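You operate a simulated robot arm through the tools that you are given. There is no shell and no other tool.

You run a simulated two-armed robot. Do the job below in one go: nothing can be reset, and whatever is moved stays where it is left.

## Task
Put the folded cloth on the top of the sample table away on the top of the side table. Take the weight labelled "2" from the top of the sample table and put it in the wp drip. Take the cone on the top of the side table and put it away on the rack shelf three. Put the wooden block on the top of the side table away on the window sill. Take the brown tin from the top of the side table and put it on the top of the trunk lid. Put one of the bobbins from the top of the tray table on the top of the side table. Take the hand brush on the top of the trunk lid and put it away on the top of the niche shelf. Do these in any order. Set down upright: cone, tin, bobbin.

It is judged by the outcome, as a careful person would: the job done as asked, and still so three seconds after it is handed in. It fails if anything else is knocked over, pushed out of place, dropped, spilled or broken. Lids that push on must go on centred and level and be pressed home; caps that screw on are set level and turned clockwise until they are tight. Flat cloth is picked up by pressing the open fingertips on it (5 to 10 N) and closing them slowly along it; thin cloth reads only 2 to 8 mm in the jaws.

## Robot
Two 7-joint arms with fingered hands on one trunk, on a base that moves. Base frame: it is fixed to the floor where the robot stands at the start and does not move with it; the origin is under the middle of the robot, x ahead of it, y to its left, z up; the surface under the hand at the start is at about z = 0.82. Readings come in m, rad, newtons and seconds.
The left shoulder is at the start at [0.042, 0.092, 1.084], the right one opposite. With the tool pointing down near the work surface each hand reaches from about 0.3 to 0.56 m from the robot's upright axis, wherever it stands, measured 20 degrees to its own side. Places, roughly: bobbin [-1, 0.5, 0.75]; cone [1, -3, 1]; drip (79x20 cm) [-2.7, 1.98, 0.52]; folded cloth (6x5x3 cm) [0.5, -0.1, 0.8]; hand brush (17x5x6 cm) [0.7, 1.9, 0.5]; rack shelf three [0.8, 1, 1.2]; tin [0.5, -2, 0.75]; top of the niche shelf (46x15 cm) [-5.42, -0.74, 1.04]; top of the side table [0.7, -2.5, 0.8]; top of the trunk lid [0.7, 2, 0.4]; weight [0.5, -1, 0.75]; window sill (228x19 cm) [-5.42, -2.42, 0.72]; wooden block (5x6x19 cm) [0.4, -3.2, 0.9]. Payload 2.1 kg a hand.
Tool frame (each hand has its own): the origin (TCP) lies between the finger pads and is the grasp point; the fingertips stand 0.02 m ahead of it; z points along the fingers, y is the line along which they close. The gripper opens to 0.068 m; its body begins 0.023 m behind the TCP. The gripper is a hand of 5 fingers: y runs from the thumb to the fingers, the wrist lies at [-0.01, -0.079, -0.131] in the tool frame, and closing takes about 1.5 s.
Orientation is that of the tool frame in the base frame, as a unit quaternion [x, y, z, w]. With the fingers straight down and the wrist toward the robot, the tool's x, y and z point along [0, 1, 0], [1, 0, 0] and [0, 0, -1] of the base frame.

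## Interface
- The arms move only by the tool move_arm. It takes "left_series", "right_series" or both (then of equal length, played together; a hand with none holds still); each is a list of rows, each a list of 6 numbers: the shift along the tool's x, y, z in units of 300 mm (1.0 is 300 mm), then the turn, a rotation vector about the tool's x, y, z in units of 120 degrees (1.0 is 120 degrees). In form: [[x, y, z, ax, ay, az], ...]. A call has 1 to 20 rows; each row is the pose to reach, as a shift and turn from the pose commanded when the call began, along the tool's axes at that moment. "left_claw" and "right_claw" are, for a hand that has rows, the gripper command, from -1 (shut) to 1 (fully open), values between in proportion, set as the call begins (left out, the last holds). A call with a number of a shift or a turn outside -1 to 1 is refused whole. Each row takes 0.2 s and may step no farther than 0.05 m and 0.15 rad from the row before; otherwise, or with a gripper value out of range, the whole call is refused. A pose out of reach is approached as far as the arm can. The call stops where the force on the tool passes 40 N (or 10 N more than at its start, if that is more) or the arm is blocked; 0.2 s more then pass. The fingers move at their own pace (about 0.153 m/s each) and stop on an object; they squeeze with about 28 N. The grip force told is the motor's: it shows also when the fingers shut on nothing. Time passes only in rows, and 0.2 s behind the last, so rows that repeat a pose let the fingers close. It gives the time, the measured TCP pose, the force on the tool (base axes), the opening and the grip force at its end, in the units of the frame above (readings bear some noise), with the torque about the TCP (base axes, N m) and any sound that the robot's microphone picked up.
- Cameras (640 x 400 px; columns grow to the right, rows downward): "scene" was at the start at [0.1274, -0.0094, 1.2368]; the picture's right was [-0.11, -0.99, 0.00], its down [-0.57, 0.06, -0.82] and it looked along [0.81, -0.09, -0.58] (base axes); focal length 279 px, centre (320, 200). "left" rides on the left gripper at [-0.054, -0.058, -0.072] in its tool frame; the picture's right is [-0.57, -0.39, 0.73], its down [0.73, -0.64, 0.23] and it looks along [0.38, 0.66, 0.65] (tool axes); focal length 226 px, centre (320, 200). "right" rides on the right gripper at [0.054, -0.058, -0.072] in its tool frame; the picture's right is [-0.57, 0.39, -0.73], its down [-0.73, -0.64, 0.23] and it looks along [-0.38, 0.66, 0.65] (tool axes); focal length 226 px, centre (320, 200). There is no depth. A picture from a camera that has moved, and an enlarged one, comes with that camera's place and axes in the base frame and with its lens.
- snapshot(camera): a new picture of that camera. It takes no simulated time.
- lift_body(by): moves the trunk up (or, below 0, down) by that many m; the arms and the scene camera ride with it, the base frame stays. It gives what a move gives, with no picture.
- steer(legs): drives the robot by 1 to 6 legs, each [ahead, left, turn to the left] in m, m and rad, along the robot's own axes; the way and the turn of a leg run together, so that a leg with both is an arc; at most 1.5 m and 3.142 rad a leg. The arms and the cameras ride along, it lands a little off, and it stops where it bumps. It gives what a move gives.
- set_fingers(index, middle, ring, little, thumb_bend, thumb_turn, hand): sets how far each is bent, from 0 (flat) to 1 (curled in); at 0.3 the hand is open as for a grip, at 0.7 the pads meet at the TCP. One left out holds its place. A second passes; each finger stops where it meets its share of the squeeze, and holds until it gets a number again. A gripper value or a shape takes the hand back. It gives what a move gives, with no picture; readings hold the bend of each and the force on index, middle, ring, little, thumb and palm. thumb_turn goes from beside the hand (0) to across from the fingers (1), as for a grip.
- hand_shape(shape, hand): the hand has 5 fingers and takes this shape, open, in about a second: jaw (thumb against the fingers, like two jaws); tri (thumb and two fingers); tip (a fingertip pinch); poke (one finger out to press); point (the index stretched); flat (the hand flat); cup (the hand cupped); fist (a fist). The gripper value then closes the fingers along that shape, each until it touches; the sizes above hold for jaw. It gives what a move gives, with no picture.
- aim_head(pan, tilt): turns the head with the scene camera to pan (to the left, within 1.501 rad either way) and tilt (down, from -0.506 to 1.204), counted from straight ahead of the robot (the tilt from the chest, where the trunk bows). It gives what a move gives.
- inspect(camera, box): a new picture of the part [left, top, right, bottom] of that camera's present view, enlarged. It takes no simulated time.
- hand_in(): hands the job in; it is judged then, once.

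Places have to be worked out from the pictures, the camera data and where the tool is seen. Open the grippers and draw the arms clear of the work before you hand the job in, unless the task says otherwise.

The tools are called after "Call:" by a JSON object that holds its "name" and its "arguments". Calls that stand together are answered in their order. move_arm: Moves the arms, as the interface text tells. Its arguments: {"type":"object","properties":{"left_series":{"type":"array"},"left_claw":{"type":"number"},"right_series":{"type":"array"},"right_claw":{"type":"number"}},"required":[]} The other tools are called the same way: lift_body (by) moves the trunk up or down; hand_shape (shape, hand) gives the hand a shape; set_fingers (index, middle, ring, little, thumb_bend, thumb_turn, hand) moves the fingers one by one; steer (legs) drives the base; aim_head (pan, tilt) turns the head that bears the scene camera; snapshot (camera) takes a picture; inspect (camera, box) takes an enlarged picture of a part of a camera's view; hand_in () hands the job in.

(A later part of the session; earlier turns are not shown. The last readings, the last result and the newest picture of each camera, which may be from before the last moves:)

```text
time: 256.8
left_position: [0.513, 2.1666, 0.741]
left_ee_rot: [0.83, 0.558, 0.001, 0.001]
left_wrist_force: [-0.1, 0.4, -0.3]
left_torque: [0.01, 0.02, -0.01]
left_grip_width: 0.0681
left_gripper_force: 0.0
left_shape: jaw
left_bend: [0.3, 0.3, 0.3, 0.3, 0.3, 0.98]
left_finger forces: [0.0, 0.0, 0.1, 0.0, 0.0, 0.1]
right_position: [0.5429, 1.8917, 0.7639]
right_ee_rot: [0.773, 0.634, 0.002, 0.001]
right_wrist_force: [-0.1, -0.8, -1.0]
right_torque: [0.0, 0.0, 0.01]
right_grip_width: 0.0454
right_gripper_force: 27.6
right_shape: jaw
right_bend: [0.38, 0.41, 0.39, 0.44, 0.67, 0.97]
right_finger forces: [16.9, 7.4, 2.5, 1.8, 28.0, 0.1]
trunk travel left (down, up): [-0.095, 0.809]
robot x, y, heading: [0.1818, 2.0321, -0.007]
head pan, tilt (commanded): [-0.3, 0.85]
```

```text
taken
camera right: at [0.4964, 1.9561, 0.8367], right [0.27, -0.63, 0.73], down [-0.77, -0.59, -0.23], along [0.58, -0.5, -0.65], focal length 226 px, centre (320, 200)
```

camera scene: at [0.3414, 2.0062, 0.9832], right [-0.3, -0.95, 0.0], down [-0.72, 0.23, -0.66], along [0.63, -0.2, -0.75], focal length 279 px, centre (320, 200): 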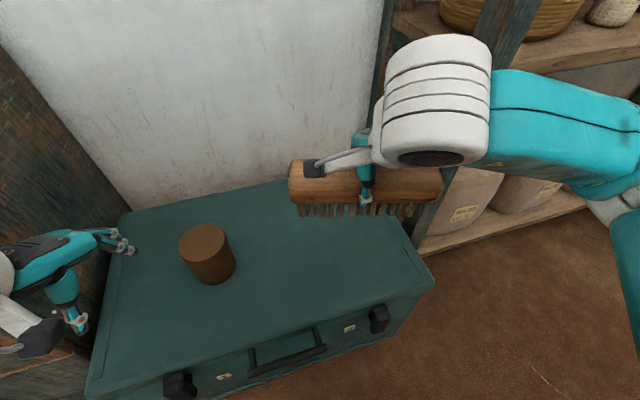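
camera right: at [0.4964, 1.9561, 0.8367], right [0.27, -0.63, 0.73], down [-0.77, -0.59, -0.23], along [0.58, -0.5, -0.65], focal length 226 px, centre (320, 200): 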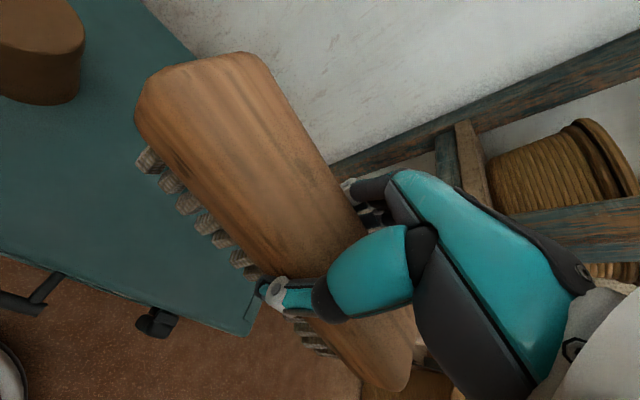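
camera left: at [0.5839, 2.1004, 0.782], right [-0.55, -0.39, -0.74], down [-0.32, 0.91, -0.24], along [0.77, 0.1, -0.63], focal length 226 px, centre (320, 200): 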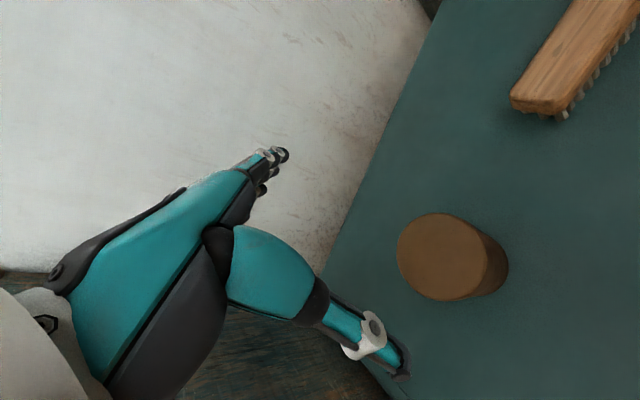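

The brush is in the right hand. I raise the trunk, back off and strafe south along the aisle to the sample table's weights.

Call:
{"name": "lift_body", "arguments": {"by": 0.38}}

Call:
{"name": "steer", "arguments": {"legs": [[-0.35, 0, 0.005], [0, -1.5, 0], [0, -1.45, 0]]}}

Call:
{"name": "aim_head", "arguments": {"pan": 0.0, "tilt": 0.6}}

Call:
{"name": "snapshot", "arguments": {"camera": "scene"}}

```text
time: 260.4
left_position: [0.513, 2.1665, 1.1184]
left_ee_rot: [0.83, 0.557, 0.001, 0.002]
left_wrist_force: [-1.0, -0.5, 0.3]
left_torque: [-0.02, 0.03, 0.02]
left_grip_width: 0.068
left_gripper_force: 0.3
left_shape: jaw
left_bend: [0.3, 0.3, 0.3, 0.3, 0.3, 0.98]
left_finger forces: [0.0, 0.0, 0.1, 0.1, 0.1, 0.1]
right_position: [0.5432, 1.8926, 1.145]
right_ee_rot: [0.773, 0.635, 0.001, 0.001]
right_wrist_force: [-0.4, 0.2, -1.4]
right_torque: [0.01, -0.02, 0.02]
right_grip_width: 0.0451
right_gripper_force: 27.9
right_shape: jaw
right_bend: [0.38, 0.41, 0.39, 0.44, 0.67, 0.97]
right_finger forces: [16.9, 7.3, 2.6, 1.5, 27.9, 0.0]
trunk travel left (down, up): [-0.475, 0.429]
robot x, y, heading: [0.179, 2.0302, -0.002]
head pan, tilt (commanded): [-0.3, 0.85]
```

```text
time: 276.4
left_position: [0.1061, -0.7736, 1.12]
left_ee_rot: [0.842, 0.539, 0.001, 0.001]
left_wrist_force: [0.1, 0.5, -0.7]
left_torque: [0.0, 0.01, 0.01]
left_grip_width: 0.068
left_gripper_force: 0.1
left_shape: jaw
left_bend: [0.3, 0.3, 0.3, 0.3, 0.3, 0.98]
left_finger forces: [0.1, 0.1, 0.1, 0.1, 0.0, 0.0]
right_position: [0.1245, -1.0502, 1.1435]
right_ee_rot: [0.786, 0.619, 0.002, -0.001]
right_wrist_force: [0.3, -0.4, -1.9]
right_torque: [0.02, 0.0, 0.0]
right_grip_width: 0.0451
right_gripper_force: 28.1
right_shape: jaw
right_bend: [0.38, 0.41, 0.39, 0.44, 0.67, 0.97]
right_finger forces: [16.9, 7.4, 2.5, 1.5, 28.0, 0.0]
trunk travel left (down, up): [-0.475, 0.429]
robot x, y, heading: [-0.2355, -0.8972, -0.047]
head pan, tilt (commanded): [-0.3, 0.85]
```

```text
time: 277.2
left_position: [0.1066, -0.7729, 1.1217]
left_ee_rot: [0.843, 0.539, 0.001, 0.001]
left_wrist_force: [-1.4, -1.0, -0.3]
left_torque: [0.02, 0.02, 0.01]
left_grip_width: 0.0679
left_gripper_force: 0.0
left_shape: jaw
left_bend: [0.3, 0.3, 0.3, 0.3, 0.3, 0.98]
left_finger forces: [0.0, 0.0, 0.0, 0.0, 0.0, 0.0]
right_position: [0.1252, -1.0496, 1.1435]
right_ee_rot: [0.786, 0.618, 0.003, 0.0]
right_wrist_force: [0.3, -0.1, -1.4]
right_torque: [0.01, 0.04, -0.05]
right_grip_width: 0.0453
right_gripper_force: 27.7
right_shape: jaw
right_bend: [0.38, 0.41, 0.39, 0.44, 0.67, 0.97]
right_finger forces: [16.7, 7.4, 2.5, 1.4, 28.0, 0.1]
trunk travel left (down, up): [-0.475, 0.429]
robot x, y, heading: [-0.2323, -0.8924, -0.047]
head pan, tilt (commanded): [0.0, 0.6]
```

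```text
taken
camera scene: at [-0.1218, -0.9014, 1.3887], right [-0.05, -1.0, 0.0], down [-0.56, 0.03, -0.82], along [0.82, -0.04, -0.57], focal length 279 px, centre (320, 200)
```

scene: 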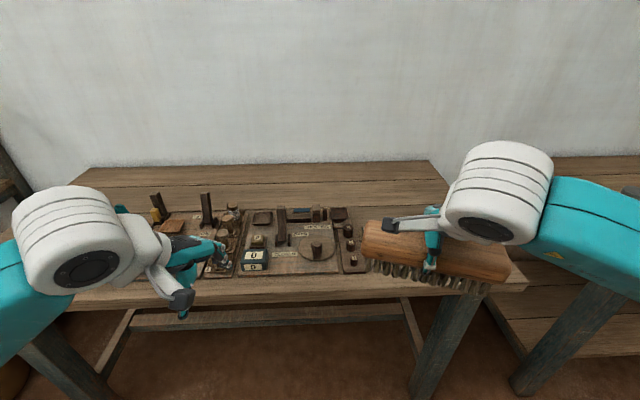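

The second board with the weights lies between the hands. I zoom in on it.

Call:
{"name": "inspect", "arguments": {"camera": "scene", "box": [220, 180, 380, 300]}}

Call:
{"name": "inspect", "arguments": {"camera": "scene", "box": [280, 190, 380, 280]}}

```text
3.33 times, centred on (300, 240) of scene
camera zoom: at [-0.1218, -0.9014, 1.3887], right [-0.05, -1.0, 0.0], down [-0.56, 0.03, -0.82], along [0.82, -0.04, -0.57], focal length 929 px, centre (387, 67)
```

zoom: 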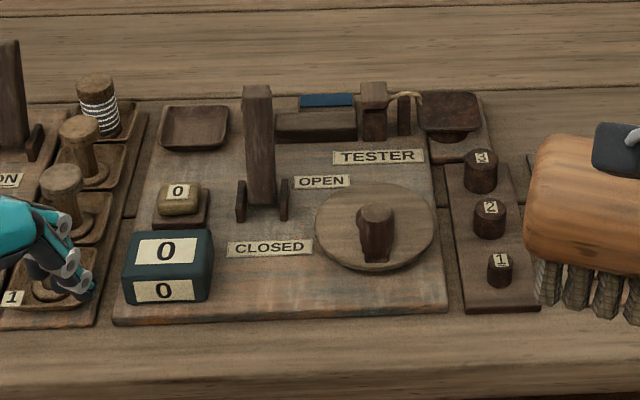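

```text
4.44 times, centred on (330, 235) of scene
camera zoom: at [-0.1218, -0.9014, 1.3887], right [-0.05, -1.0, 0.0], down [-0.56, 0.03, -0.82], along [0.82, -0.04, -0.57], focal length 1239 px, centre (276, 44)
```

zoom: 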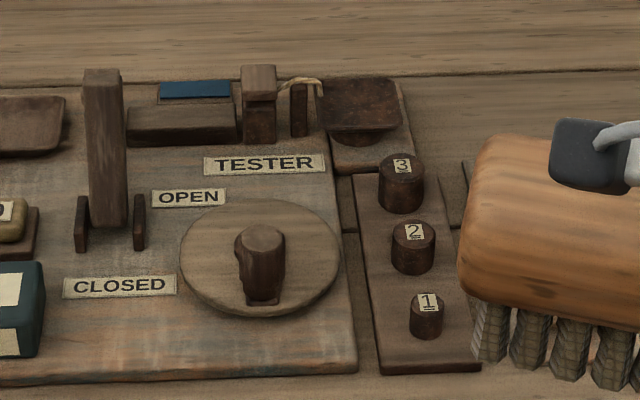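

The weights "1", "2", "3" stand in a small tray; "2" is at about (0.436,-1.013), Ø≈2.7 cm, ≈3.3 cm tall. I drive closer, shift the right hand with the brush outward, and lower the trunk.

Call:
{"name": "steer", "arguments": {"legs": [[0.28, -0.14, 0.047]]}}

Call:
{"name": "move_arm", "arguments": {"right_series": [[-0.12, 0, 0, 0, 0, 0], [-0.24, 0, 0, 0, 0, 0], [-0.33, 0, 0, 0, 0, 0]]}}

Call:
{"name": "hand_shape", "arguments": {"shape": "tip", "hand": "left"}}

Call:
{"name": "snapshot", "arguments": {"camera": "scene"}}

Call:
{"name": "snapshot", "arguments": {"camera": "left"}}

```text
time: 279.3
left_position: [0.378, -0.9085, 1.1194]
left_ee_rot: [0.831, 0.556, 0.001, 0.001]
left_wrist_force: [0.4, -0.5, 0.4]
left_torque: [0.02, -0.01, 0.02]
left_grip_width: 0.0683
left_gripper_force: 0.0
left_shape: jaw
left_bend: [0.3, 0.3, 0.3, 0.3, 0.3, 0.98]
left_finger forces: [0.0, 0.1, 0.0, 0.1, 0.0, 0.0]
right_position: [0.4067, -1.1836, 1.1441]
right_ee_rot: [0.773, 0.634, 0.002, 0.0]
right_wrist_force: [-1.2, -0.2, -1.5]
right_torque: [-0.02, -0.02, 0.0]
right_grip_width: 0.0451
right_gripper_force: 27.6
right_shape: jaw
right_bend: [0.38, 0.41, 0.39, 0.44, 0.67, 0.97]
right_finger forces: [16.8, 7.4, 2.5, 1.5, 28.0, 0.0]
trunk travel left (down, up): [-0.475, 0.429]
robot x, y, heading: [0.0433, -1.0441, -0.006]
head pan, tilt (commanded): [0.0, 0.6]
```

```text
time: 280.1
left_position: [0.3774, -0.9082, 1.1208]
left_ee_rot: [0.831, 0.556, 0.001, 0.002]
left_wrist_force: [0.2, 0.9, 0.3]
left_torque: [-0.02, 0.0, -0.01]
left_grip_width: 0.068
left_gripper_force: 0.1
left_shape: jaw
left_bend: [0.3, 0.3, 0.3, 0.3, 0.3, 0.98]
left_finger forces: [0.0, 0.1, 0.1, 0.0, 0.1, 0.0]
right_position: [0.386, -1.283, 1.1446]
right_ee_rot: [0.773, 0.634, 0.001, 0.0]
right_wrist_force: [-0.3, -0.3, -1.3]
right_torque: [0.01, -0.01, -0.02]
right_grip_width: 0.0453
right_gripper_force: 27.5
right_shape: jaw
right_bend: [0.38, 0.41, 0.39, 0.44, 0.67, 0.97]
right_finger forces: [16.9, 7.3, 2.5, 1.4, 27.8, 0.0]
trunk travel left (down, up): [-0.475, 0.429]
robot x, y, heading: [0.044, -1.0449, -0.01]
head pan, tilt (commanded): [0.0, 0.6]
```

```text
time: 281.0
left_position: [0.3765, -0.9092, 1.12]
left_ee_rot: [0.831, 0.557, 0.001, 0.001]
left_wrist_force: [-0.4, 0.1, -0.3]
left_torque: [0.01, -0.03, 0.0]
left_grip_width: 0.0682
left_gripper_force: 0.0
left_shape: tip
left_bend: [0.3, 0.98, 0.99, 0.99, 0.3, 0.98]
left_finger forces: [0.0, 0.1, 0.1, 0.0, 0.0, 0.0]
right_position: [0.3873, -1.2819, 1.1449]
right_ee_rot: [0.773, 0.635, 0.003, 0.0]
right_wrist_force: [-0.1, -0.2, -1.8]
right_torque: [-0.01, -0.04, 0.0]
right_grip_width: 0.0452
right_gripper_force: 27.8
right_shape: jaw
right_bend: [0.38, 0.41, 0.39, 0.44, 0.67, 0.97]
right_finger forces: [16.8, 7.5, 2.4, 1.5, 27.8, 0.0]
trunk travel left (down, up): [-0.475, 0.429]
robot x, y, heading: [0.0471, -1.0429, -0.007]
head pan, tilt (commanded): [0.0, 0.6]
```

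```text
taken
camera scene: at [0.1549, -1.0451, 1.3888], right [-0.01, -1.0, 0.0], down [-0.57, 0.0, -0.82], along [0.82, -0.01, -0.57], focal length 279 px, centre (320, 200)
```

scene: 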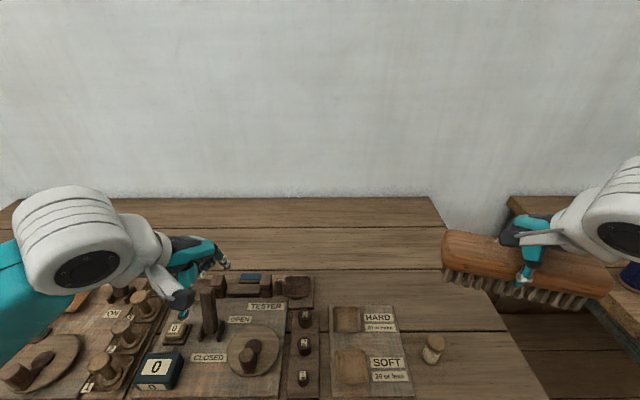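

```text
taken
camera left: at [0.3029, -0.937, 1.1909], right [-0.57, -0.38, -0.73], down [-0.31, 0.92, -0.23], along [0.76, 0.09, -0.64], focal length 226 px, centre (320, 200)
```

left: 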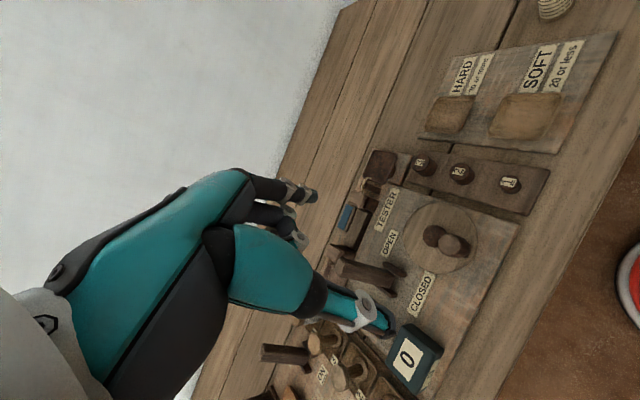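

Tip shape folds the other three fingers away. I zoom both cameras on weight "2" for an exact fix.

Call:
{"name": "inspect", "arguments": {"camera": "left", "box": [380, 130, 560, 240]}}

Call:
{"name": "inspect", "arguments": {"camera": "scene", "box": [250, 280, 360, 400]}}

```text
3.56 times, centred on (470, 185) of left
camera zoom: at [0.3029, -0.937, 1.1909], right [-0.57, -0.38, -0.73], down [-0.31, 0.92, -0.23], along [0.76, 0.09, -0.64], focal length 804 px, centre (-213, 253)
```

zoom: 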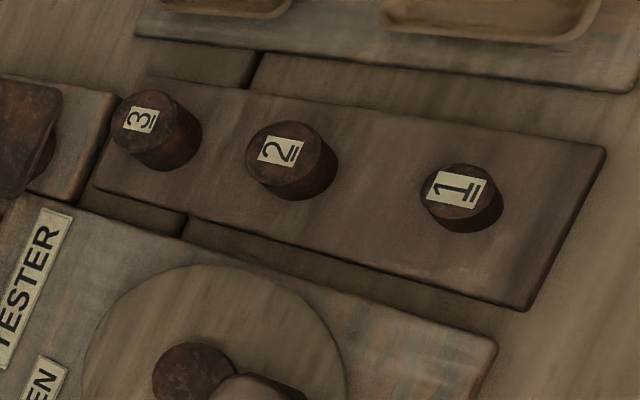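

```text
3.33 times, centred on (305, 340) of scene
camera zoom: at [0.1549, -1.0451, 1.3888], right [-0.01, -1.0, 0.0], down [-0.57, 0.0, -0.82], along [0.82, -0.01, -0.57], focal length 929 px, centre (370, -267)
```

zoom: 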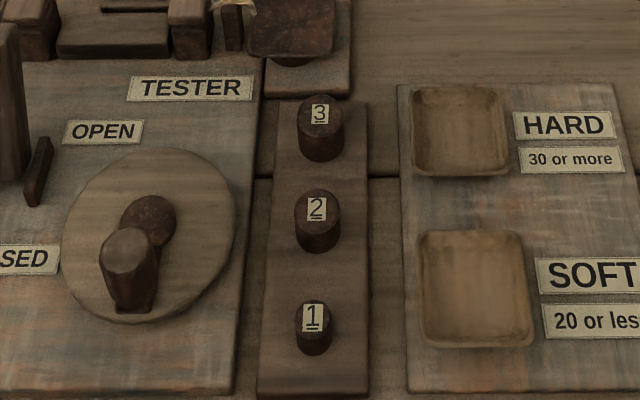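

Weight "2" has its top centre at (0.4436,-1.0194,0.852), Ø≈2.9 cm. I'll pinch it with thumb and index along a 45° diagonal, which clears weights 1 and 3. First lower the trunk 8 cm and bring the hand above it.

Call:
{"name": "lift_body", "arguments": {"by": -0.08}}

Call:
{"name": "move_arm", "arguments": {"left_series": [[-0.064, 0.087, 0, 0, 0, 0.047], [-0.127, 0.173, 0, 0, 0, 0.094], [-0.19, 0.26, 0, 0, 0, 0.141], [-0.254, 0.346, 0, 0, 0, 0.188], [-0.254, 0.346, 0.13, 0, 0, 0.188], [-0.254, 0.346, 0.26, 0, 0, 0.188], [-0.254, 0.346, 0.38, 0, 0, 0.188]]}}

Call:
{"name": "snapshot", "arguments": {"camera": "left"}}

Call:
{"name": "inspect", "arguments": {"camera": "scene", "box": [200, 240, 400, 400]}}

```text
time: 282.2
left_position: [0.3776, -0.908, 1.0394]
left_ee_rot: [0.831, 0.556, 0.001, 0.002]
left_wrist_force: [0.4, -1.7, -1.5]
left_torque: [0.0, -0.02, -0.03]
left_grip_width: 0.0677
left_gripper_force: 0.0
left_shape: tip
left_bend: [0.3, 0.98, 0.99, 0.99, 0.3, 0.98]
left_finger forces: [0.0, 0.0, 0.1, 0.0, 0.0, 0.0]
right_position: [0.3862, -1.2812, 1.0641]
right_ee_rot: [0.773, 0.634, 0.002, 0.0]
right_wrist_force: [-0.2, 0.5, -1.2]
right_torque: [-0.01, 0.02, -0.02]
right_grip_width: 0.0454
right_gripper_force: 28.0
right_shape: jaw
right_bend: [0.38, 0.41, 0.39, 0.44, 0.67, 0.97]
right_finger forces: [16.8, 7.4, 2.5, 1.4, 27.8, 0.1]
trunk travel left (down, up): [-0.395, 0.509]
robot x, y, heading: [0.0477, -1.0457, -0.01]
head pan, tilt (commanded): [0.0, 0.6]
```

```text
time: 283.8
left_position: [0.445, -1.0186, 0.9264]
left_ee_rot: [0.924, 0.383, 0.001, 0.001]
left_wrist_force: [-0.6, -0.2, 0.2]
left_torque: [-0.02, -0.03, 0.0]
left_grip_width: 0.068
left_gripper_force: 0.1
left_shape: tip
left_bend: [0.3, 0.98, 0.99, 0.99, 0.3, 0.98]
left_finger forces: [0.1, 0.0, 0.0, 0.1, 0.0, 0.0]
right_position: [0.3878, -1.2806, 1.0645]
right_ee_rot: [0.773, 0.634, 0.003, 0.001]
right_wrist_force: [0.2, 0.0, -2.1]
right_torque: [-0.02, 0.0, 0.02]
right_grip_width: 0.0451
right_gripper_force: 27.3
right_shape: jaw
right_bend: [0.38, 0.41, 0.39, 0.44, 0.67, 0.97]
right_finger forces: [16.7, 7.4, 2.5, 1.4, 27.8, 0.1]
trunk travel left (down, up): [-0.395, 0.509]
robot x, y, heading: [0.0435, -1.0449, -0.009]
head pan, tilt (commanded): [0.0, 0.6]
```

```text
taken
camera left: at [0.3655, -1.0165, 0.9967], right [-0.67, -0.13, -0.73], down [0.07, 0.97, -0.23], along [0.74, -0.2, -0.64], focal length 226 px, centre (320, 200)
```

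left: 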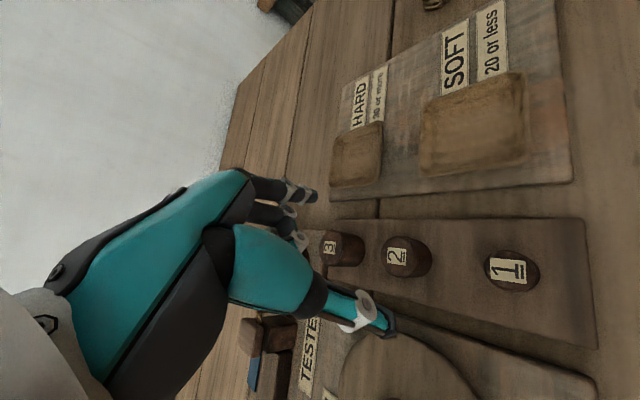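

```text
2.50 times, centred on (300, 320) of scene
camera zoom: at [0.1629, -1.0452, 1.3084], right [-0.01, -1.0, 0.0], down [-0.57, 0.0, -0.82], along [0.82, -0.01, -0.57], focal length 697 px, centre (370, -100)
```

zoom: 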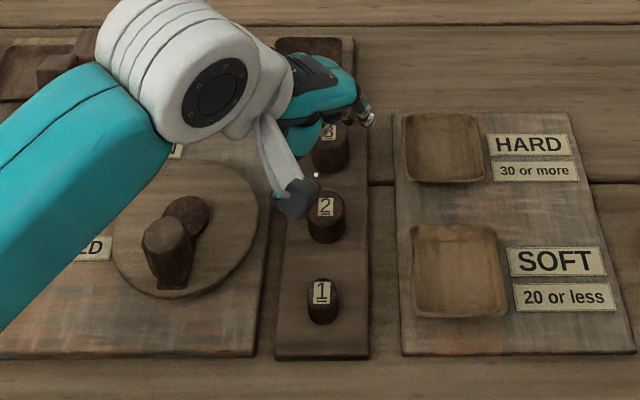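

Position confirmed. I descend to TCP z≈0.850, slowly at the end.

Call:
{"name": "move_arm", "arguments": {"left_series": [[0, 0, 0.08, 0, 0, 0], [0, 0, 0.15, 0, 0, 0], [0, -0.002, 0.2, 0, 0, 0], [0, -0.002, 0.235, 0, 0, 0], [0, -0.002, 0.252, 0, 0, 0]]}}

Call:
{"name": "snapshot", "arguments": {"camera": "left"}}

Call:
{"name": "inspect", "arguments": {"camera": "scene", "box": [200, 240, 400, 400]}}

```text
time: 285.0
left_position: [0.4439, -1.0182, 0.8519]
left_ee_rot: [0.924, 0.383, 0.003, 0.003]
left_wrist_force: [0.8, -0.5, 9.1]
left_torque: [0.03, -0.07, 0.0]
left_grip_width: 0.068
left_gripper_force: 0.0
left_shape: tip
left_bend: [0.3, 0.99, 0.99, 0.99, 0.3, 0.98]
left_finger forces: [0.0, 8.5, 0.0, 0.0, 0.0, 0.0]
right_position: [0.3879, -1.2823, 1.0641]
right_ee_rot: [0.774, 0.634, 0.002, 0.001]
right_wrist_force: [0.3, -0.3, -1.6]
right_torque: [0.01, 0.0, 0.02]
right_grip_width: 0.0454
right_gripper_force: 28.1
right_shape: jaw
right_bend: [0.38, 0.41, 0.39, 0.44, 0.67, 0.97]
right_finger forces: [16.7, 7.4, 2.6, 1.5, 27.8, 0.0]
trunk travel left (down, up): [-0.395, 0.509]
robot x, y, heading: [0.0451, -1.045, -0.014]
head pan, tilt (commanded): [0.0, 0.6]
```

```text
taken
camera left: at [0.3639, -1.0164, 0.9218], right [-0.67, -0.13, -0.73], down [0.07, 0.97, -0.23], along [0.74, -0.2, -0.64], focal length 226 px, centre (320, 200)
```

left: 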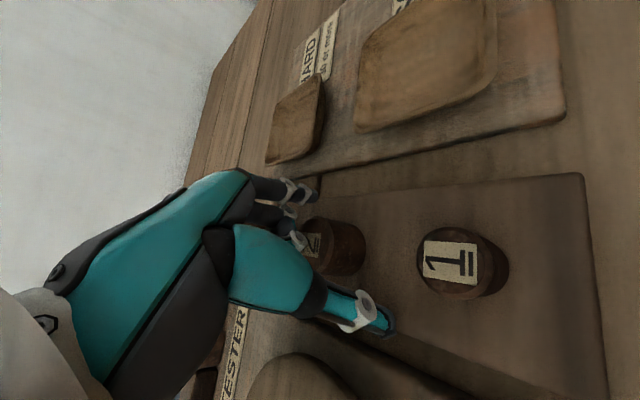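

```text
2.50 times, centred on (300, 320) of scene
camera zoom: at [0.1624, -1.0453, 1.3086], right [-0.01, -1.0, 0.0], down [-0.56, 0.0, -0.83], along [0.83, -0.01, -0.56], focal length 697 px, centre (370, -100)
```

zoom: 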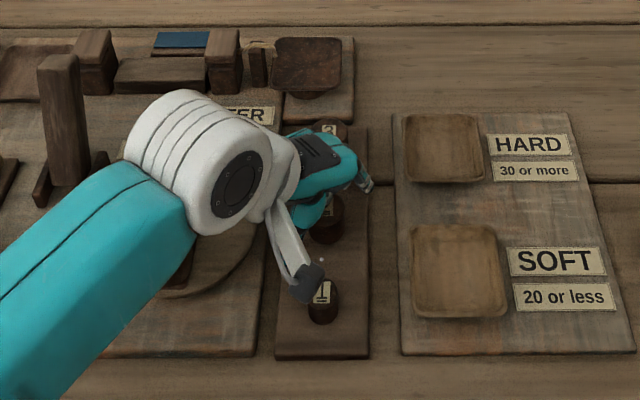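

The curled middle finger rests on the weight's top. I lift off, and try the three-finger shape (thumb against index and middle) instead.

Call:
{"name": "move_arm", "arguments": {"left_series": [[0, 0, -0.05, 0, 0, 0], [0, 0, -0.12, 0, 0, 0], [0, 0, -0.2, 0, 0, 0]]}}

Call:
{"name": "hand_shape", "arguments": {"shape": "tri", "hand": "left"}}

Call:
{"name": "snapshot", "arguments": {"camera": "left"}}

Call:
{"name": "inspect", "arguments": {"camera": "scene", "box": [200, 240, 400, 400]}}

```text
time: 285.8
left_position: [0.4433, -1.019, 0.9103]
left_ee_rot: [0.924, 0.383, 0.001, 0.001]
left_wrist_force: [-0.2, -0.4, 0.5]
left_torque: [0.0, -0.03, 0.0]
left_grip_width: 0.068
left_gripper_force: 0.0
left_shape: tip
left_bend: [0.3, 0.98, 0.99, 0.99, 0.3, 0.98]
left_finger forces: [0.1, 0.1, 0.0, 0.0, 0.0, 0.0]
right_position: [0.3876, -1.2815, 1.0642]
right_ee_rot: [0.773, 0.634, 0.003, -0.001]
right_wrist_force: [0.2, 0.3, -1.8]
right_torque: [-0.01, -0.02, -0.02]
right_grip_width: 0.0451
right_gripper_force: 28.2
right_shape: jaw
right_bend: [0.38, 0.41, 0.39, 0.44, 0.67, 0.97]
right_finger forces: [16.6, 7.5, 2.5, 1.4, 27.9, 0.0]
trunk travel left (down, up): [-0.395, 0.509]
robot x, y, heading: [0.0424, -1.0446, -0.012]
head pan, tilt (commanded): [0.0, 0.6]
```

```text
time: 286.7
left_position: [0.4441, -1.0199, 0.9104]
left_ee_rot: [0.924, 0.382, 0.001, 0.001]
left_wrist_force: [-0.6, 0.2, 0.4]
left_torque: [0.0, 0.0, -0.01]
left_grip_width: 0.0678
left_gripper_force: 0.0
left_shape: tri
left_bend: [0.3, 0.3, 0.99, 0.99, 0.3, 0.98]
left_finger forces: [0.0, 0.0, 0.0, 0.0, 0.0, 0.0]
right_position: [0.3872, -1.282, 1.0647]
right_ee_rot: [0.773, 0.634, 0.002, 0.0]
right_wrist_force: [-0.8, -1.0, -1.0]
right_torque: [0.0, -0.02, 0.02]
right_grip_width: 0.0451
right_gripper_force: 28.5
right_shape: jaw
right_bend: [0.38, 0.41, 0.39, 0.44, 0.67, 0.97]
right_finger forces: [16.6, 7.3, 2.5, 1.4, 27.7, 0.0]
trunk travel left (down, up): [-0.395, 0.509]
robot x, y, heading: [0.0451, -1.0427, -0.006]
head pan, tilt (commanded): [0.0, 0.6]
```

```text
taken
camera left: at [0.3642, -1.0177, 0.9815], right [-0.67, -0.13, -0.73], down [0.07, 0.97, -0.23], along [0.74, -0.2, -0.64], focal length 226 px, centre (320, 200)
```

left: 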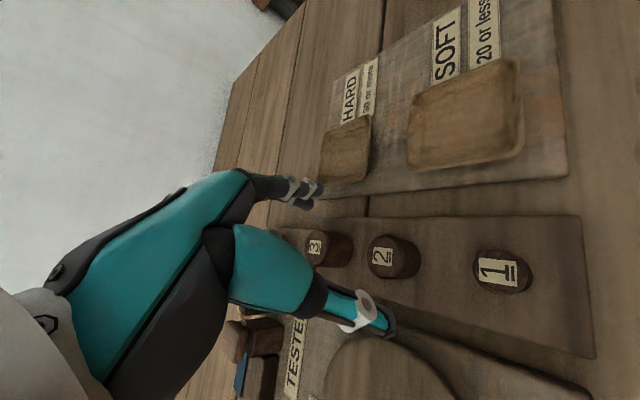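

```text
2.50 times, centred on (300, 320) of scene
camera zoom: at [0.1629, -1.0452, 1.3084], right [-0.01, -1.0, 0.0], down [-0.57, 0.0, -0.82], along [0.82, -0.01, -0.57], focal length 697 px, centre (370, -100)
```

zoom: 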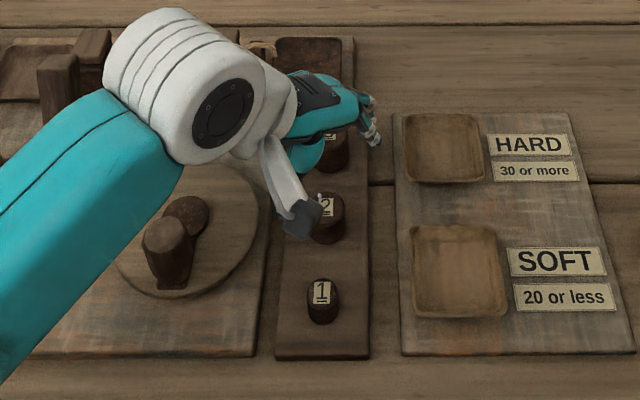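

In tri shape the index and middle stand side by side opposite the thumb. I shift 4 mm so the weight lies between them and descend again.

Call:
{"name": "move_arm", "arguments": {"left_series": [[-0.014, 0, 0.06, 0, 0, 0], [-0.014, 0, 0.12, 0, 0, 0], [-0.014, 0, 0.16, 0, 0, 0], [-0.014, 0, 0.185, 0, 0, 0], [-0.014, 0, 0.192, 0, 0, 0]]}}

Call:
{"name": "snapshot", "arguments": {"camera": "left"}}

```text
time: 287.9
left_position: [0.4412, -1.0217, 0.854]
left_ee_rot: [0.924, 0.383, 0.001, 0.0]
left_wrist_force: [-0.5, -0.9, 0.0]
left_torque: [0.01, -0.01, -0.02]
left_grip_width: 0.0676
left_gripper_force: 0.1
left_shape: tri
left_bend: [0.3, 0.3, 0.99, 0.99, 0.3, 0.98]
left_finger forces: [0.0, 0.1, 0.0, 0.0, 0.0, 0.0]
right_position: [0.3888, -1.2799, 1.0634]
right_ee_rot: [0.774, 0.634, 0.003, 0.0]
right_wrist_force: [-0.3, -0.2, -0.8]
right_torque: [-0.03, 0.02, -0.01]
right_grip_width: 0.0452
right_gripper_force: 27.6
right_shape: jaw
right_bend: [0.38, 0.41, 0.39, 0.44, 0.67, 0.97]
right_finger forces: [16.7, 7.6, 2.5, 1.4, 27.8, 0.1]
trunk travel left (down, up): [-0.395, 0.509]
robot x, y, heading: [0.0453, -1.0394, -0.005]
head pan, tilt (commanded): [0.0, 0.6]
```

```text
taken
camera left: at [0.3615, -1.0193, 0.9242], right [-0.67, -0.13, -0.73], down [0.07, 0.97, -0.23], along [0.74, -0.2, -0.64], focal length 226 px, centre (320, 200)
```

left: 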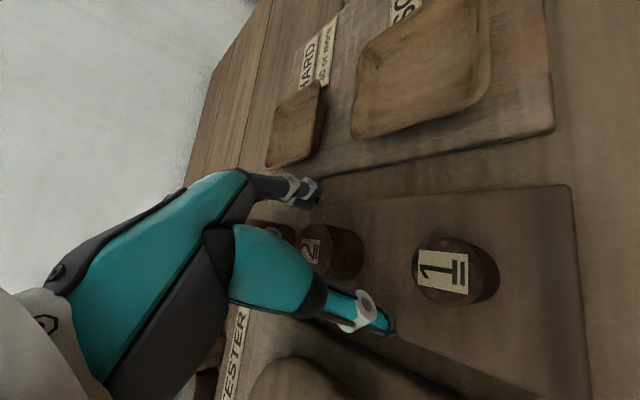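

The weight sits right between thumb and fingers. I close the pinch.

Call:
{"name": "move_arm", "arguments": {"left_series": [[0, 0, 0, 0, 0, 0], [0, 0, 0, 0, 0, 0], [0, 0, 0, 0, 0, 0], [0, 0, 0, 0, 0, 0], [0, 0, 0, 0, 0, 0], [0, 0, 0, 0, 0, 0], [0, 0, 0, 0, 0, 0], [0, 0, 0, 0, 0, 0], [0, 0, 0, 0, 0, 0]], "left_claw": -1}}

Call:
{"name": "snapshot", "arguments": {"camera": "left"}}

```text
time: 289.9
left_position: [0.4417, -1.0214, 0.854]
left_ee_rot: [0.924, 0.382, 0.002, 0.001]
left_wrist_force: [0.1, 0.2, -0.3]
left_torque: [0.01, -0.01, 0.01]
left_grip_width: 0.0159
left_gripper_force: 28.2
left_shape: tri
left_bend: [0.73, 0.54, 1.0, 1.0, 0.77, 1.0]
left_finger forces: [9.0, 13.9, 0.0, 0.0, 20.5, 0.0]
right_position: [0.388, -1.2801, 1.0641]
right_ee_rot: [0.773, 0.634, 0.002, 0.0]
right_wrist_force: [-0.6, 0.3, -1.2]
right_torque: [0.02, 0.02, -0.02]
right_grip_width: 0.0453
right_gripper_force: 28.0
right_shape: jaw
right_bend: [0.38, 0.41, 0.39, 0.44, 0.67, 0.97]
right_finger forces: [16.7, 7.5, 2.5, 1.4, 27.8, 0.0]
trunk travel left (down, up): [-0.395, 0.509]
robot x, y, heading: [0.0453, -1.0415, -0.009]
head pan, tilt (commanded): [0.0, 0.6]
```

```text
taken
camera left: at [0.3616, -1.0193, 0.9244], right [-0.67, -0.13, -0.73], down [0.07, 0.97, -0.23], along [0.74, -0.2, -0.64], focal length 226 px, centre (320, 200)
```

left: 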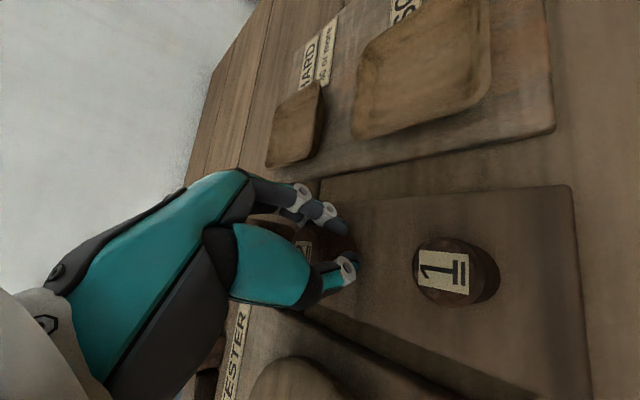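

The index slipped past the weight's near side. I reopen, shift the hand 7 mm along its x, and close again.

Call:
{"name": "move_arm", "arguments": {"left_series": [[0, 0, 0, 0, 0, 0], [0, 0, 0, 0, 0, 0], [0, 0, 0, 0, 0, 0], [0, 0, 0, 0, 0, 0], [0, 0, 0, 0, 0, 0], [0, 0, 0, 0, 0, 0]], "left_claw": 1}}

Call:
{"name": "inspect", "arguments": {"camera": "left", "box": [220, 150, 460, 350]}}

```text
time: 291.3
left_position: [0.4412, -1.0216, 0.8533]
left_ee_rot: [0.924, 0.383, 0.002, 0.002]
left_wrist_force: [0.8, 0.5, -0.2]
left_torque: [0.01, 0.0, 0.01]
left_grip_width: 0.0676
left_gripper_force: 0.1
left_shape: tri
left_bend: [0.3, 0.3, 0.99, 0.99, 0.3, 0.98]
left_finger forces: [0.0, 0.1, 0.1, 0.1, 0.1, 0.0]
right_position: [0.3874, -1.2801, 1.0638]
right_ee_rot: [0.774, 0.634, 0.003, 0.0]
right_wrist_force: [-0.3, -0.1, -2.3]
right_torque: [0.02, 0.02, -0.02]
right_grip_width: 0.0452
right_gripper_force: 28.3
right_shape: jaw
right_bend: [0.38, 0.41, 0.39, 0.44, 0.67, 0.97]
right_finger forces: [16.8, 7.5, 2.5, 1.4, 27.8, 0.0]
trunk travel left (down, up): [-0.395, 0.509]
robot x, y, heading: [0.0459, -1.0441, -0.007]
head pan, tilt (commanded): [0.0, 0.6]
```

```text
2.00 times, centred on (340, 250) of left
camera zoom: at [0.3616, -1.0193, 0.9244], right [-0.67, -0.13, -0.73], down [0.07, 0.97, -0.23], along [0.74, -0.2, -0.64], focal length 452 px, centre (280, 100)
```

zoom: 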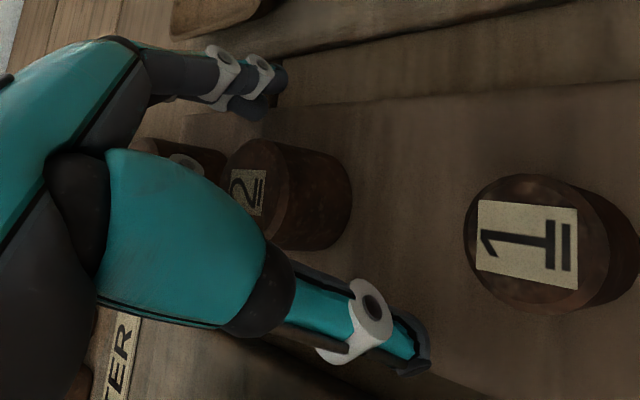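

The weight now reads at (0.450,-1.019), i.e. 8 mm off along the tool's x. I shift accordingly and close again.

Call:
{"name": "move_arm", "arguments": {"left_series": [[0.015, 0.006, 0, 0, 0, 0], [0.03, 0.013, 0, 0, 0, 0]]}}

Call:
{"name": "inspect", "arguments": {"camera": "left", "box": [220, 150, 460, 350]}}

```text
time: 291.9
left_position: [0.4515, -1.0177, 0.8525]
left_ee_rot: [0.924, 0.382, 0.001, 0.001]
left_wrist_force: [-0.6, 0.5, 0.1]
left_torque: [0.04, -0.01, -0.04]
left_grip_width: 0.068
left_gripper_force: 0.1
left_shape: tri
left_bend: [0.3, 0.3, 0.99, 0.99, 0.3, 0.98]
left_finger forces: [0.1, 0.0, 0.1, 0.0, 0.1, 0.0]
right_position: [0.3882, -1.2814, 1.0634]
right_ee_rot: [0.773, 0.634, 0.002, 0.0]
right_wrist_force: [1.2, 0.6, -1.5]
right_torque: [0.0, -0.02, 0.01]
right_grip_width: 0.045
right_gripper_force: 28.2
right_shape: jaw
right_bend: [0.38, 0.41, 0.39, 0.44, 0.67, 0.97]
right_finger forces: [16.7, 7.5, 2.5, 1.4, 27.8, 0.0]
trunk travel left (down, up): [-0.395, 0.509]
robot x, y, heading: [0.0429, -1.0408, -0.008]
head pan, tilt (commanded): [0.0, 0.6]
```

```text
2.00 times, centred on (340, 250) of left
camera zoom: at [0.3712, -1.0154, 0.9242], right [-0.67, -0.13, -0.73], down [0.07, 0.97, -0.23], along [0.74, -0.2, -0.64], focal length 452 px, centre (280, 100)
```

zoom: 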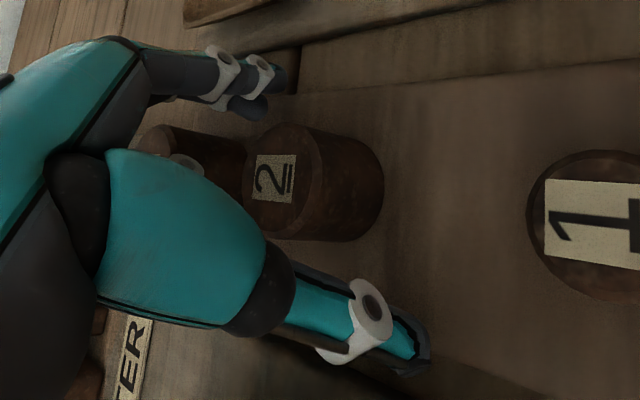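

The weight is now on the pinch line. I close.

Call:
{"name": "move_arm", "arguments": {"left_series": [[0, 0, 0, 0, 0, 0], [0, 0, 0, 0, 0, 0], [0, 0, 0, 0, 0, 0], [0, 0, 0, 0, 0, 0], [0, 0, 0, 0, 0, 0], [0, 0, 0, 0, 0, 0], [0, 0, 0, 0, 0, 0], [0, 0, 0, 0, 0, 0], [0, 0, 0, 0, 0, 0]], "left_claw": -1}}

Call:
{"name": "inspect", "arguments": {"camera": "left", "box": [180, 150, 500, 350]}}

```text
time: 293.9
left_position: [0.4506, -1.0163, 0.854]
left_ee_rot: [0.924, 0.383, 0.001, 0.001]
left_wrist_force: [-0.5, -0.6, -0.1]
left_torque: [-0.04, -0.02, 0.03]
left_grip_width: 0.0192
left_gripper_force: 27.8
left_shape: tri
left_bend: [0.74, 0.56, 1.0, 1.0, 0.75, 1.0]
left_finger forces: [12.1, 13.1, 0.0, 0.1, 25.2, 0.0]
right_position: [0.3882, -1.2812, 1.0641]
right_ee_rot: [0.773, 0.635, 0.002, 0.001]
right_wrist_force: [0.0, 0.4, -1.8]
right_torque: [-0.02, -0.02, 0.02]
right_grip_width: 0.0454
right_gripper_force: 28.3
right_shape: jaw
right_bend: [0.38, 0.41, 0.39, 0.44, 0.67, 0.97]
right_finger forces: [16.7, 7.5, 2.5, 1.4, 27.8, 0.0]
trunk travel left (down, up): [-0.395, 0.509]
robot x, y, heading: [0.0423, -1.043, -0.009]
head pan, tilt (commanded): [0.0, 0.6]
```

```text
2.00 times, centred on (340, 250) of left
camera zoom: at [0.3711, -1.0154, 0.9243], right [-0.67, -0.13, -0.73], down [0.07, 0.97, -0.23], along [0.74, -0.2, -0.64], focal length 452 px, centre (280, 100)
```

zoom: 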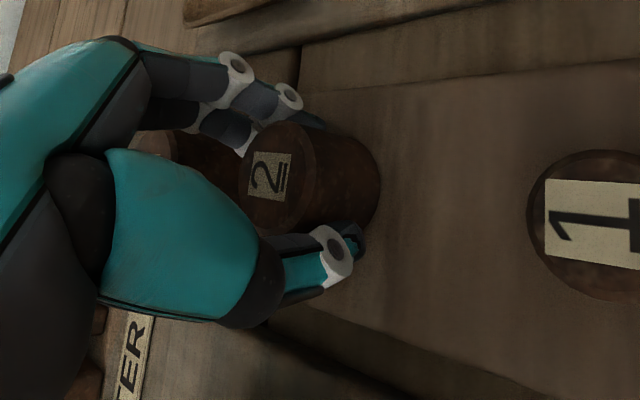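

The weight is pinched between thumb and the two fingers. I lift it 3 cm and check.

Call:
{"name": "move_arm", "arguments": {"left_series": [[0, 0, -0.02, 0, 0, 0], [0, 0, -0.05, 0, 0, 0], [0, 0, -0.1, 0, 0, 0]]}}

Call:
{"name": "snapshot", "arguments": {"camera": "left"}}

Call:
{"name": "inspect", "arguments": {"camera": "scene", "box": [200, 240, 400, 400]}}

```text
time: 294.7
left_position: [0.4505, -1.0168, 0.8841]
left_ee_rot: [0.924, 0.383, 0.001, 0.001]
left_wrist_force: [0.3, 0.3, -0.5]
left_torque: [-0.01, -0.04, -0.02]
left_grip_width: 0.0189
left_gripper_force: 28.0
left_shape: tri
left_bend: [0.74, 0.56, 1.0, 1.0, 0.75, 1.0]
left_finger forces: [12.3, 13.6, 0.0, 0.1, 25.2, 0.0]
right_position: [0.3891, -1.2818, 1.0635]
right_ee_rot: [0.773, 0.634, 0.002, 0.001]
right_wrist_force: [0.0, -0.6, -1.1]
right_torque: [0.0, -0.01, 0.01]
right_grip_width: 0.045
right_gripper_force: 28.0
right_shape: jaw
right_bend: [0.38, 0.41, 0.39, 0.44, 0.67, 0.97]
right_finger forces: [16.7, 7.5, 2.5, 1.4, 27.8, 0.1]
trunk travel left (down, up): [-0.395, 0.509]
robot x, y, heading: [0.0445, -1.0408, -0.011]
head pan, tilt (commanded): [0.0, 0.6]
```

```text
taken
camera left: at [0.3708, -1.0148, 0.9547], right [-0.67, -0.13, -0.73], down [0.07, 0.97, -0.23], along [0.74, -0.2, -0.64], focal length 226 px, centre (320, 200)
```

left: 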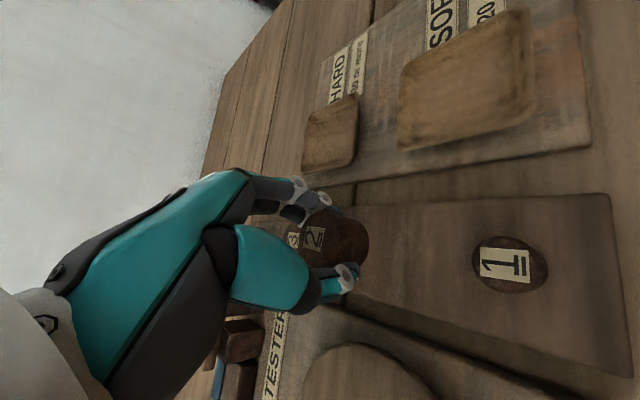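

```text
2.50 times, centred on (300, 320) of scene
camera zoom: at [0.163, -1.0452, 1.3084], right [-0.01, -1.0, 0.0], down [-0.57, 0.0, -0.82], along [0.82, -0.01, -0.57], focal length 697 px, centre (370, -100)
```

zoom: 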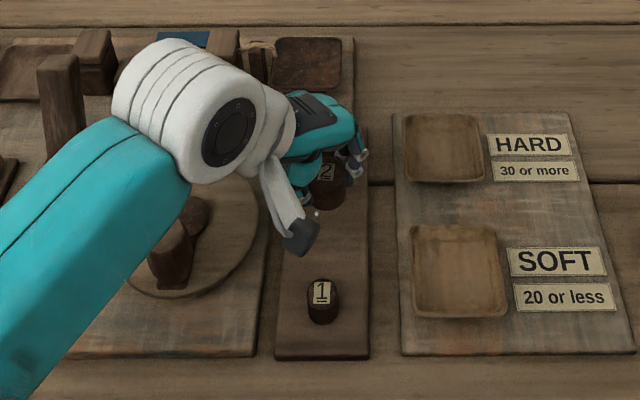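

Weight "2" is lifted out; "1" and "3" stand where they were. I raise and retract the left hand, lift the trunk and back away to look for the way to the drip.

Call:
{"name": "move_arm", "arguments": {"left_series": [[0, 0, -0.12, 0, 0, 0], [0, 0, -0.26, 0, 0, 0], [0, 0, -0.4, 0, 0, 0], [0, -0.1, -0.52, 0, 0, -0.04], [0, -0.22, -0.55, 0, 0, -0.08], [0.0, -0.34, -0.55, 0, 0, -0.12]]}}

Call:
{"name": "lift_body", "arguments": {"by": 0.1}}

Call:
{"name": "steer", "arguments": {"legs": [[-0.28, 0, 0], [0, 0, 1.58]]}}

Call:
{"name": "aim_head", "arguments": {"pan": 0.7, "tilt": 0.3}}

Call:
{"name": "snapshot", "arguments": {"camera": "scene"}}

```text
time: 296.1
left_position: [0.3776, -0.946, 1.0486]
left_ee_rot: [0.868, 0.497, 0.001, 0.001]
left_wrist_force: [0.3, -0.1, -0.3]
left_torque: [-0.01, -0.01, -0.04]
left_grip_width: 0.0139
left_gripper_force: 27.9
left_shape: tri
left_bend: [0.75, 0.56, 1.0, 1.0, 0.75, 1.0]
left_finger forces: [13.3, 15.2, 0.3, 0.0, 26.6, 0.0]
right_position: [0.3871, -1.2802, 1.0646]
right_ee_rot: [0.773, 0.634, 0.003, 0.001]
right_wrist_force: [0.3, 0.1, -2.1]
right_torque: [0.01, -0.02, 0.06]
right_grip_width: 0.0452
right_gripper_force: 27.9
right_shape: jaw
right_bend: [0.38, 0.41, 0.39, 0.44, 0.67, 0.97]
right_finger forces: [16.7, 7.6, 2.6, 1.4, 27.8, 0.0]
trunk travel left (down, up): [-0.395, 0.509]
robot x, y, heading: [0.0481, -1.0448, -0.013]
head pan, tilt (commanded): [0.0, 0.6]
```

```text
time: 297.4
left_position: [0.3792, -0.9443, 1.1476]
left_ee_rot: [0.868, 0.496, 0.001, 0.002]
left_wrist_force: [-0.7, 0.0, -1.4]
left_torque: [0.0, -0.03, -0.02]
left_grip_width: 0.0134
left_gripper_force: 27.8
left_shape: tri
left_bend: [0.75, 0.56, 1.0, 1.0, 0.75, 1.0]
left_finger forces: [13.6, 15.2, 0.3, 0.0, 27.0, 0.1]
right_position: [0.3876, -1.2813, 1.1643]
right_ee_rot: [0.773, 0.634, 0.002, 0.0]
right_wrist_force: [0.7, -0.6, -1.2]
right_torque: [0.01, 0.01, 0.01]
right_grip_width: 0.0453
right_gripper_force: 28.5
right_shape: jaw
right_bend: [0.38, 0.41, 0.39, 0.44, 0.67, 0.97]
right_finger forces: [16.7, 7.5, 2.5, 1.4, 27.7, 0.0]
trunk travel left (down, up): [-0.495, 0.409]
robot x, y, heading: [0.0441, -1.0425, -0.008]
head pan, tilt (commanded): [0.0, 0.6]
```

```text
time: 303.2
left_position: [-0.339, -0.708, 1.1484]
left_ee_rot: [0.257, 0.966, 0.001, 0.001]
left_wrist_force: [0.2, 0.2, -0.8]
left_torque: [-0.03, 0.0, -0.01]
left_grip_width: 0.0132
left_gripper_force: 28.0
left_shape: tri
left_bend: [0.75, 0.56, 1.0, 1.0, 0.75, 1.0]
left_finger forces: [13.3, 15.3, 0.2, 0.0, 26.9, 0.1]
right_position: [-0.0034, -0.6932, 1.1638]
right_ee_rot: [0.091, 0.996, 0.002, -0.001]
right_wrist_force: [0.7, -0.2, -1.9]
right_torque: [0.02, 0.0, 0.02]
right_grip_width: 0.0446
right_gripper_force: 28.1
right_shape: jaw
right_bend: [0.38, 0.41, 0.39, 0.44, 0.67, 0.97]
right_finger forces: [16.2, 7.4, 2.5, 1.3, 26.9, 0.1]
trunk travel left (down, up): [-0.495, 0.409]
robot x, y, heading: [-0.2347, -1.0391, 1.576]
head pan, tilt (commanded): [0.0, 0.6]
```

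```text
time: 304.3
left_position: [-0.3402, -0.7068, 1.1468]
left_ee_rot: [0.257, 0.966, 0.002, 0.001]
left_wrist_force: [-0.3, -0.1, -1.1]
left_torque: [-0.06, -0.04, 0.01]
left_grip_width: 0.0133
left_gripper_force: 28.0
left_shape: tri
left_bend: [0.75, 0.56, 1.0, 1.0, 0.75, 1.0]
left_finger forces: [13.3, 15.3, 0.3, 0.0, 27.0, 0.0]
right_position: [-0.0049, -0.6935, 1.1633]
right_ee_rot: [0.092, 0.996, 0.002, -0.002]
right_wrist_force: [0.5, 0.5, -2.3]
right_torque: [-0.03, -0.01, 0.05]
right_grip_width: 0.0448
right_gripper_force: 27.9
right_shape: jaw
right_bend: [0.38, 0.41, 0.39, 0.44, 0.67, 0.97]
right_finger forces: [16.2, 7.4, 2.4, 1.4, 27.0, 0.0]
trunk travel left (down, up): [-0.495, 0.409]
robot x, y, heading: [-0.2324, -1.0441, 1.573]
head pan, tilt (commanded): [0.7, 0.3]
```

```text
taken
camera scene: at [-0.2955, -0.9488, 1.4363], right [0.76, 0.65, 0.0], down [0.19, -0.23, -0.96], along [-0.62, 0.73, -0.3], focal length 279 px, centre (320, 200)
```

scene: 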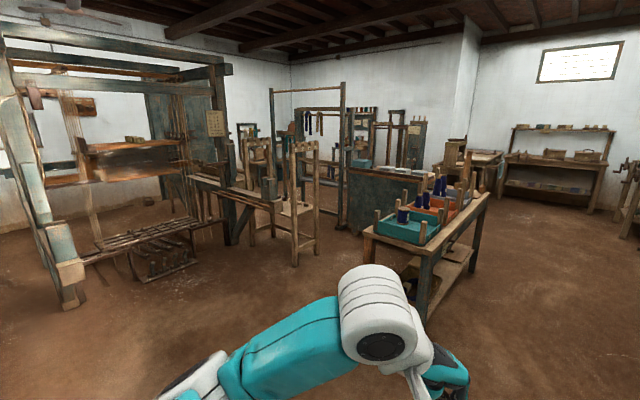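

I check the pinched weight with the left camera and zoom into the area beyond the tray table.

Call:
{"name": "inspect", "arguments": {"camera": "left", "box": [180, 130, 500, 330]}}

Call:
{"name": "inspect", "arguments": {"camera": "scene", "box": [170, 70, 490, 270]}}

```text
2.00 times, centred on (340, 230) of left
camera zoom: at [-0.3206, -0.7865, 1.2187], right [0.3, -0.62, -0.73], down [-0.95, -0.19, -0.23], along [0.0, 0.76, -0.64], focal length 452 px, centre (280, 140)
```

zoom: 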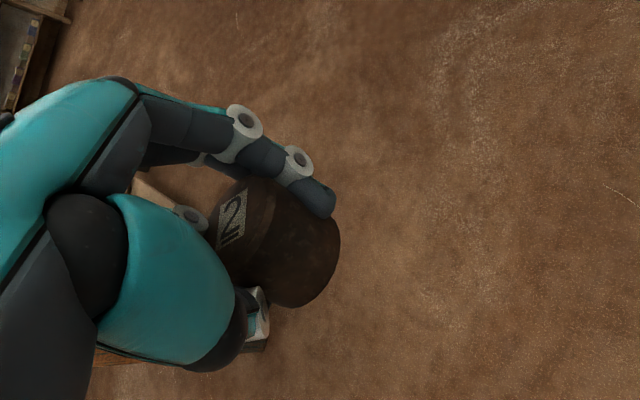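

```text
2.00 times, centred on (330, 170) of scene
camera zoom: at [-0.2955, -0.9488, 1.4363], right [0.76, 0.65, 0.0], down [0.19, -0.23, -0.96], along [-0.62, 0.73, -0.3], focal length 557 px, centre (300, 260)
```

zoom: 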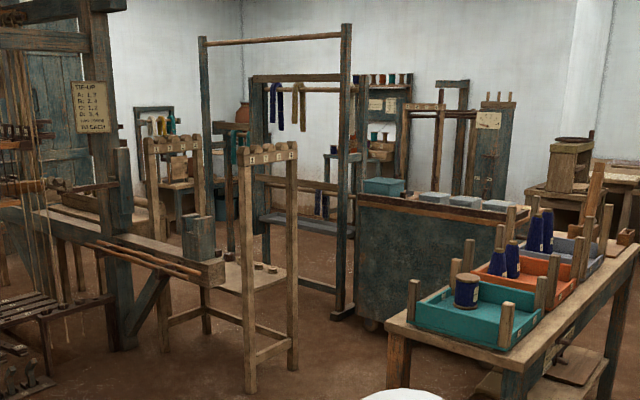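

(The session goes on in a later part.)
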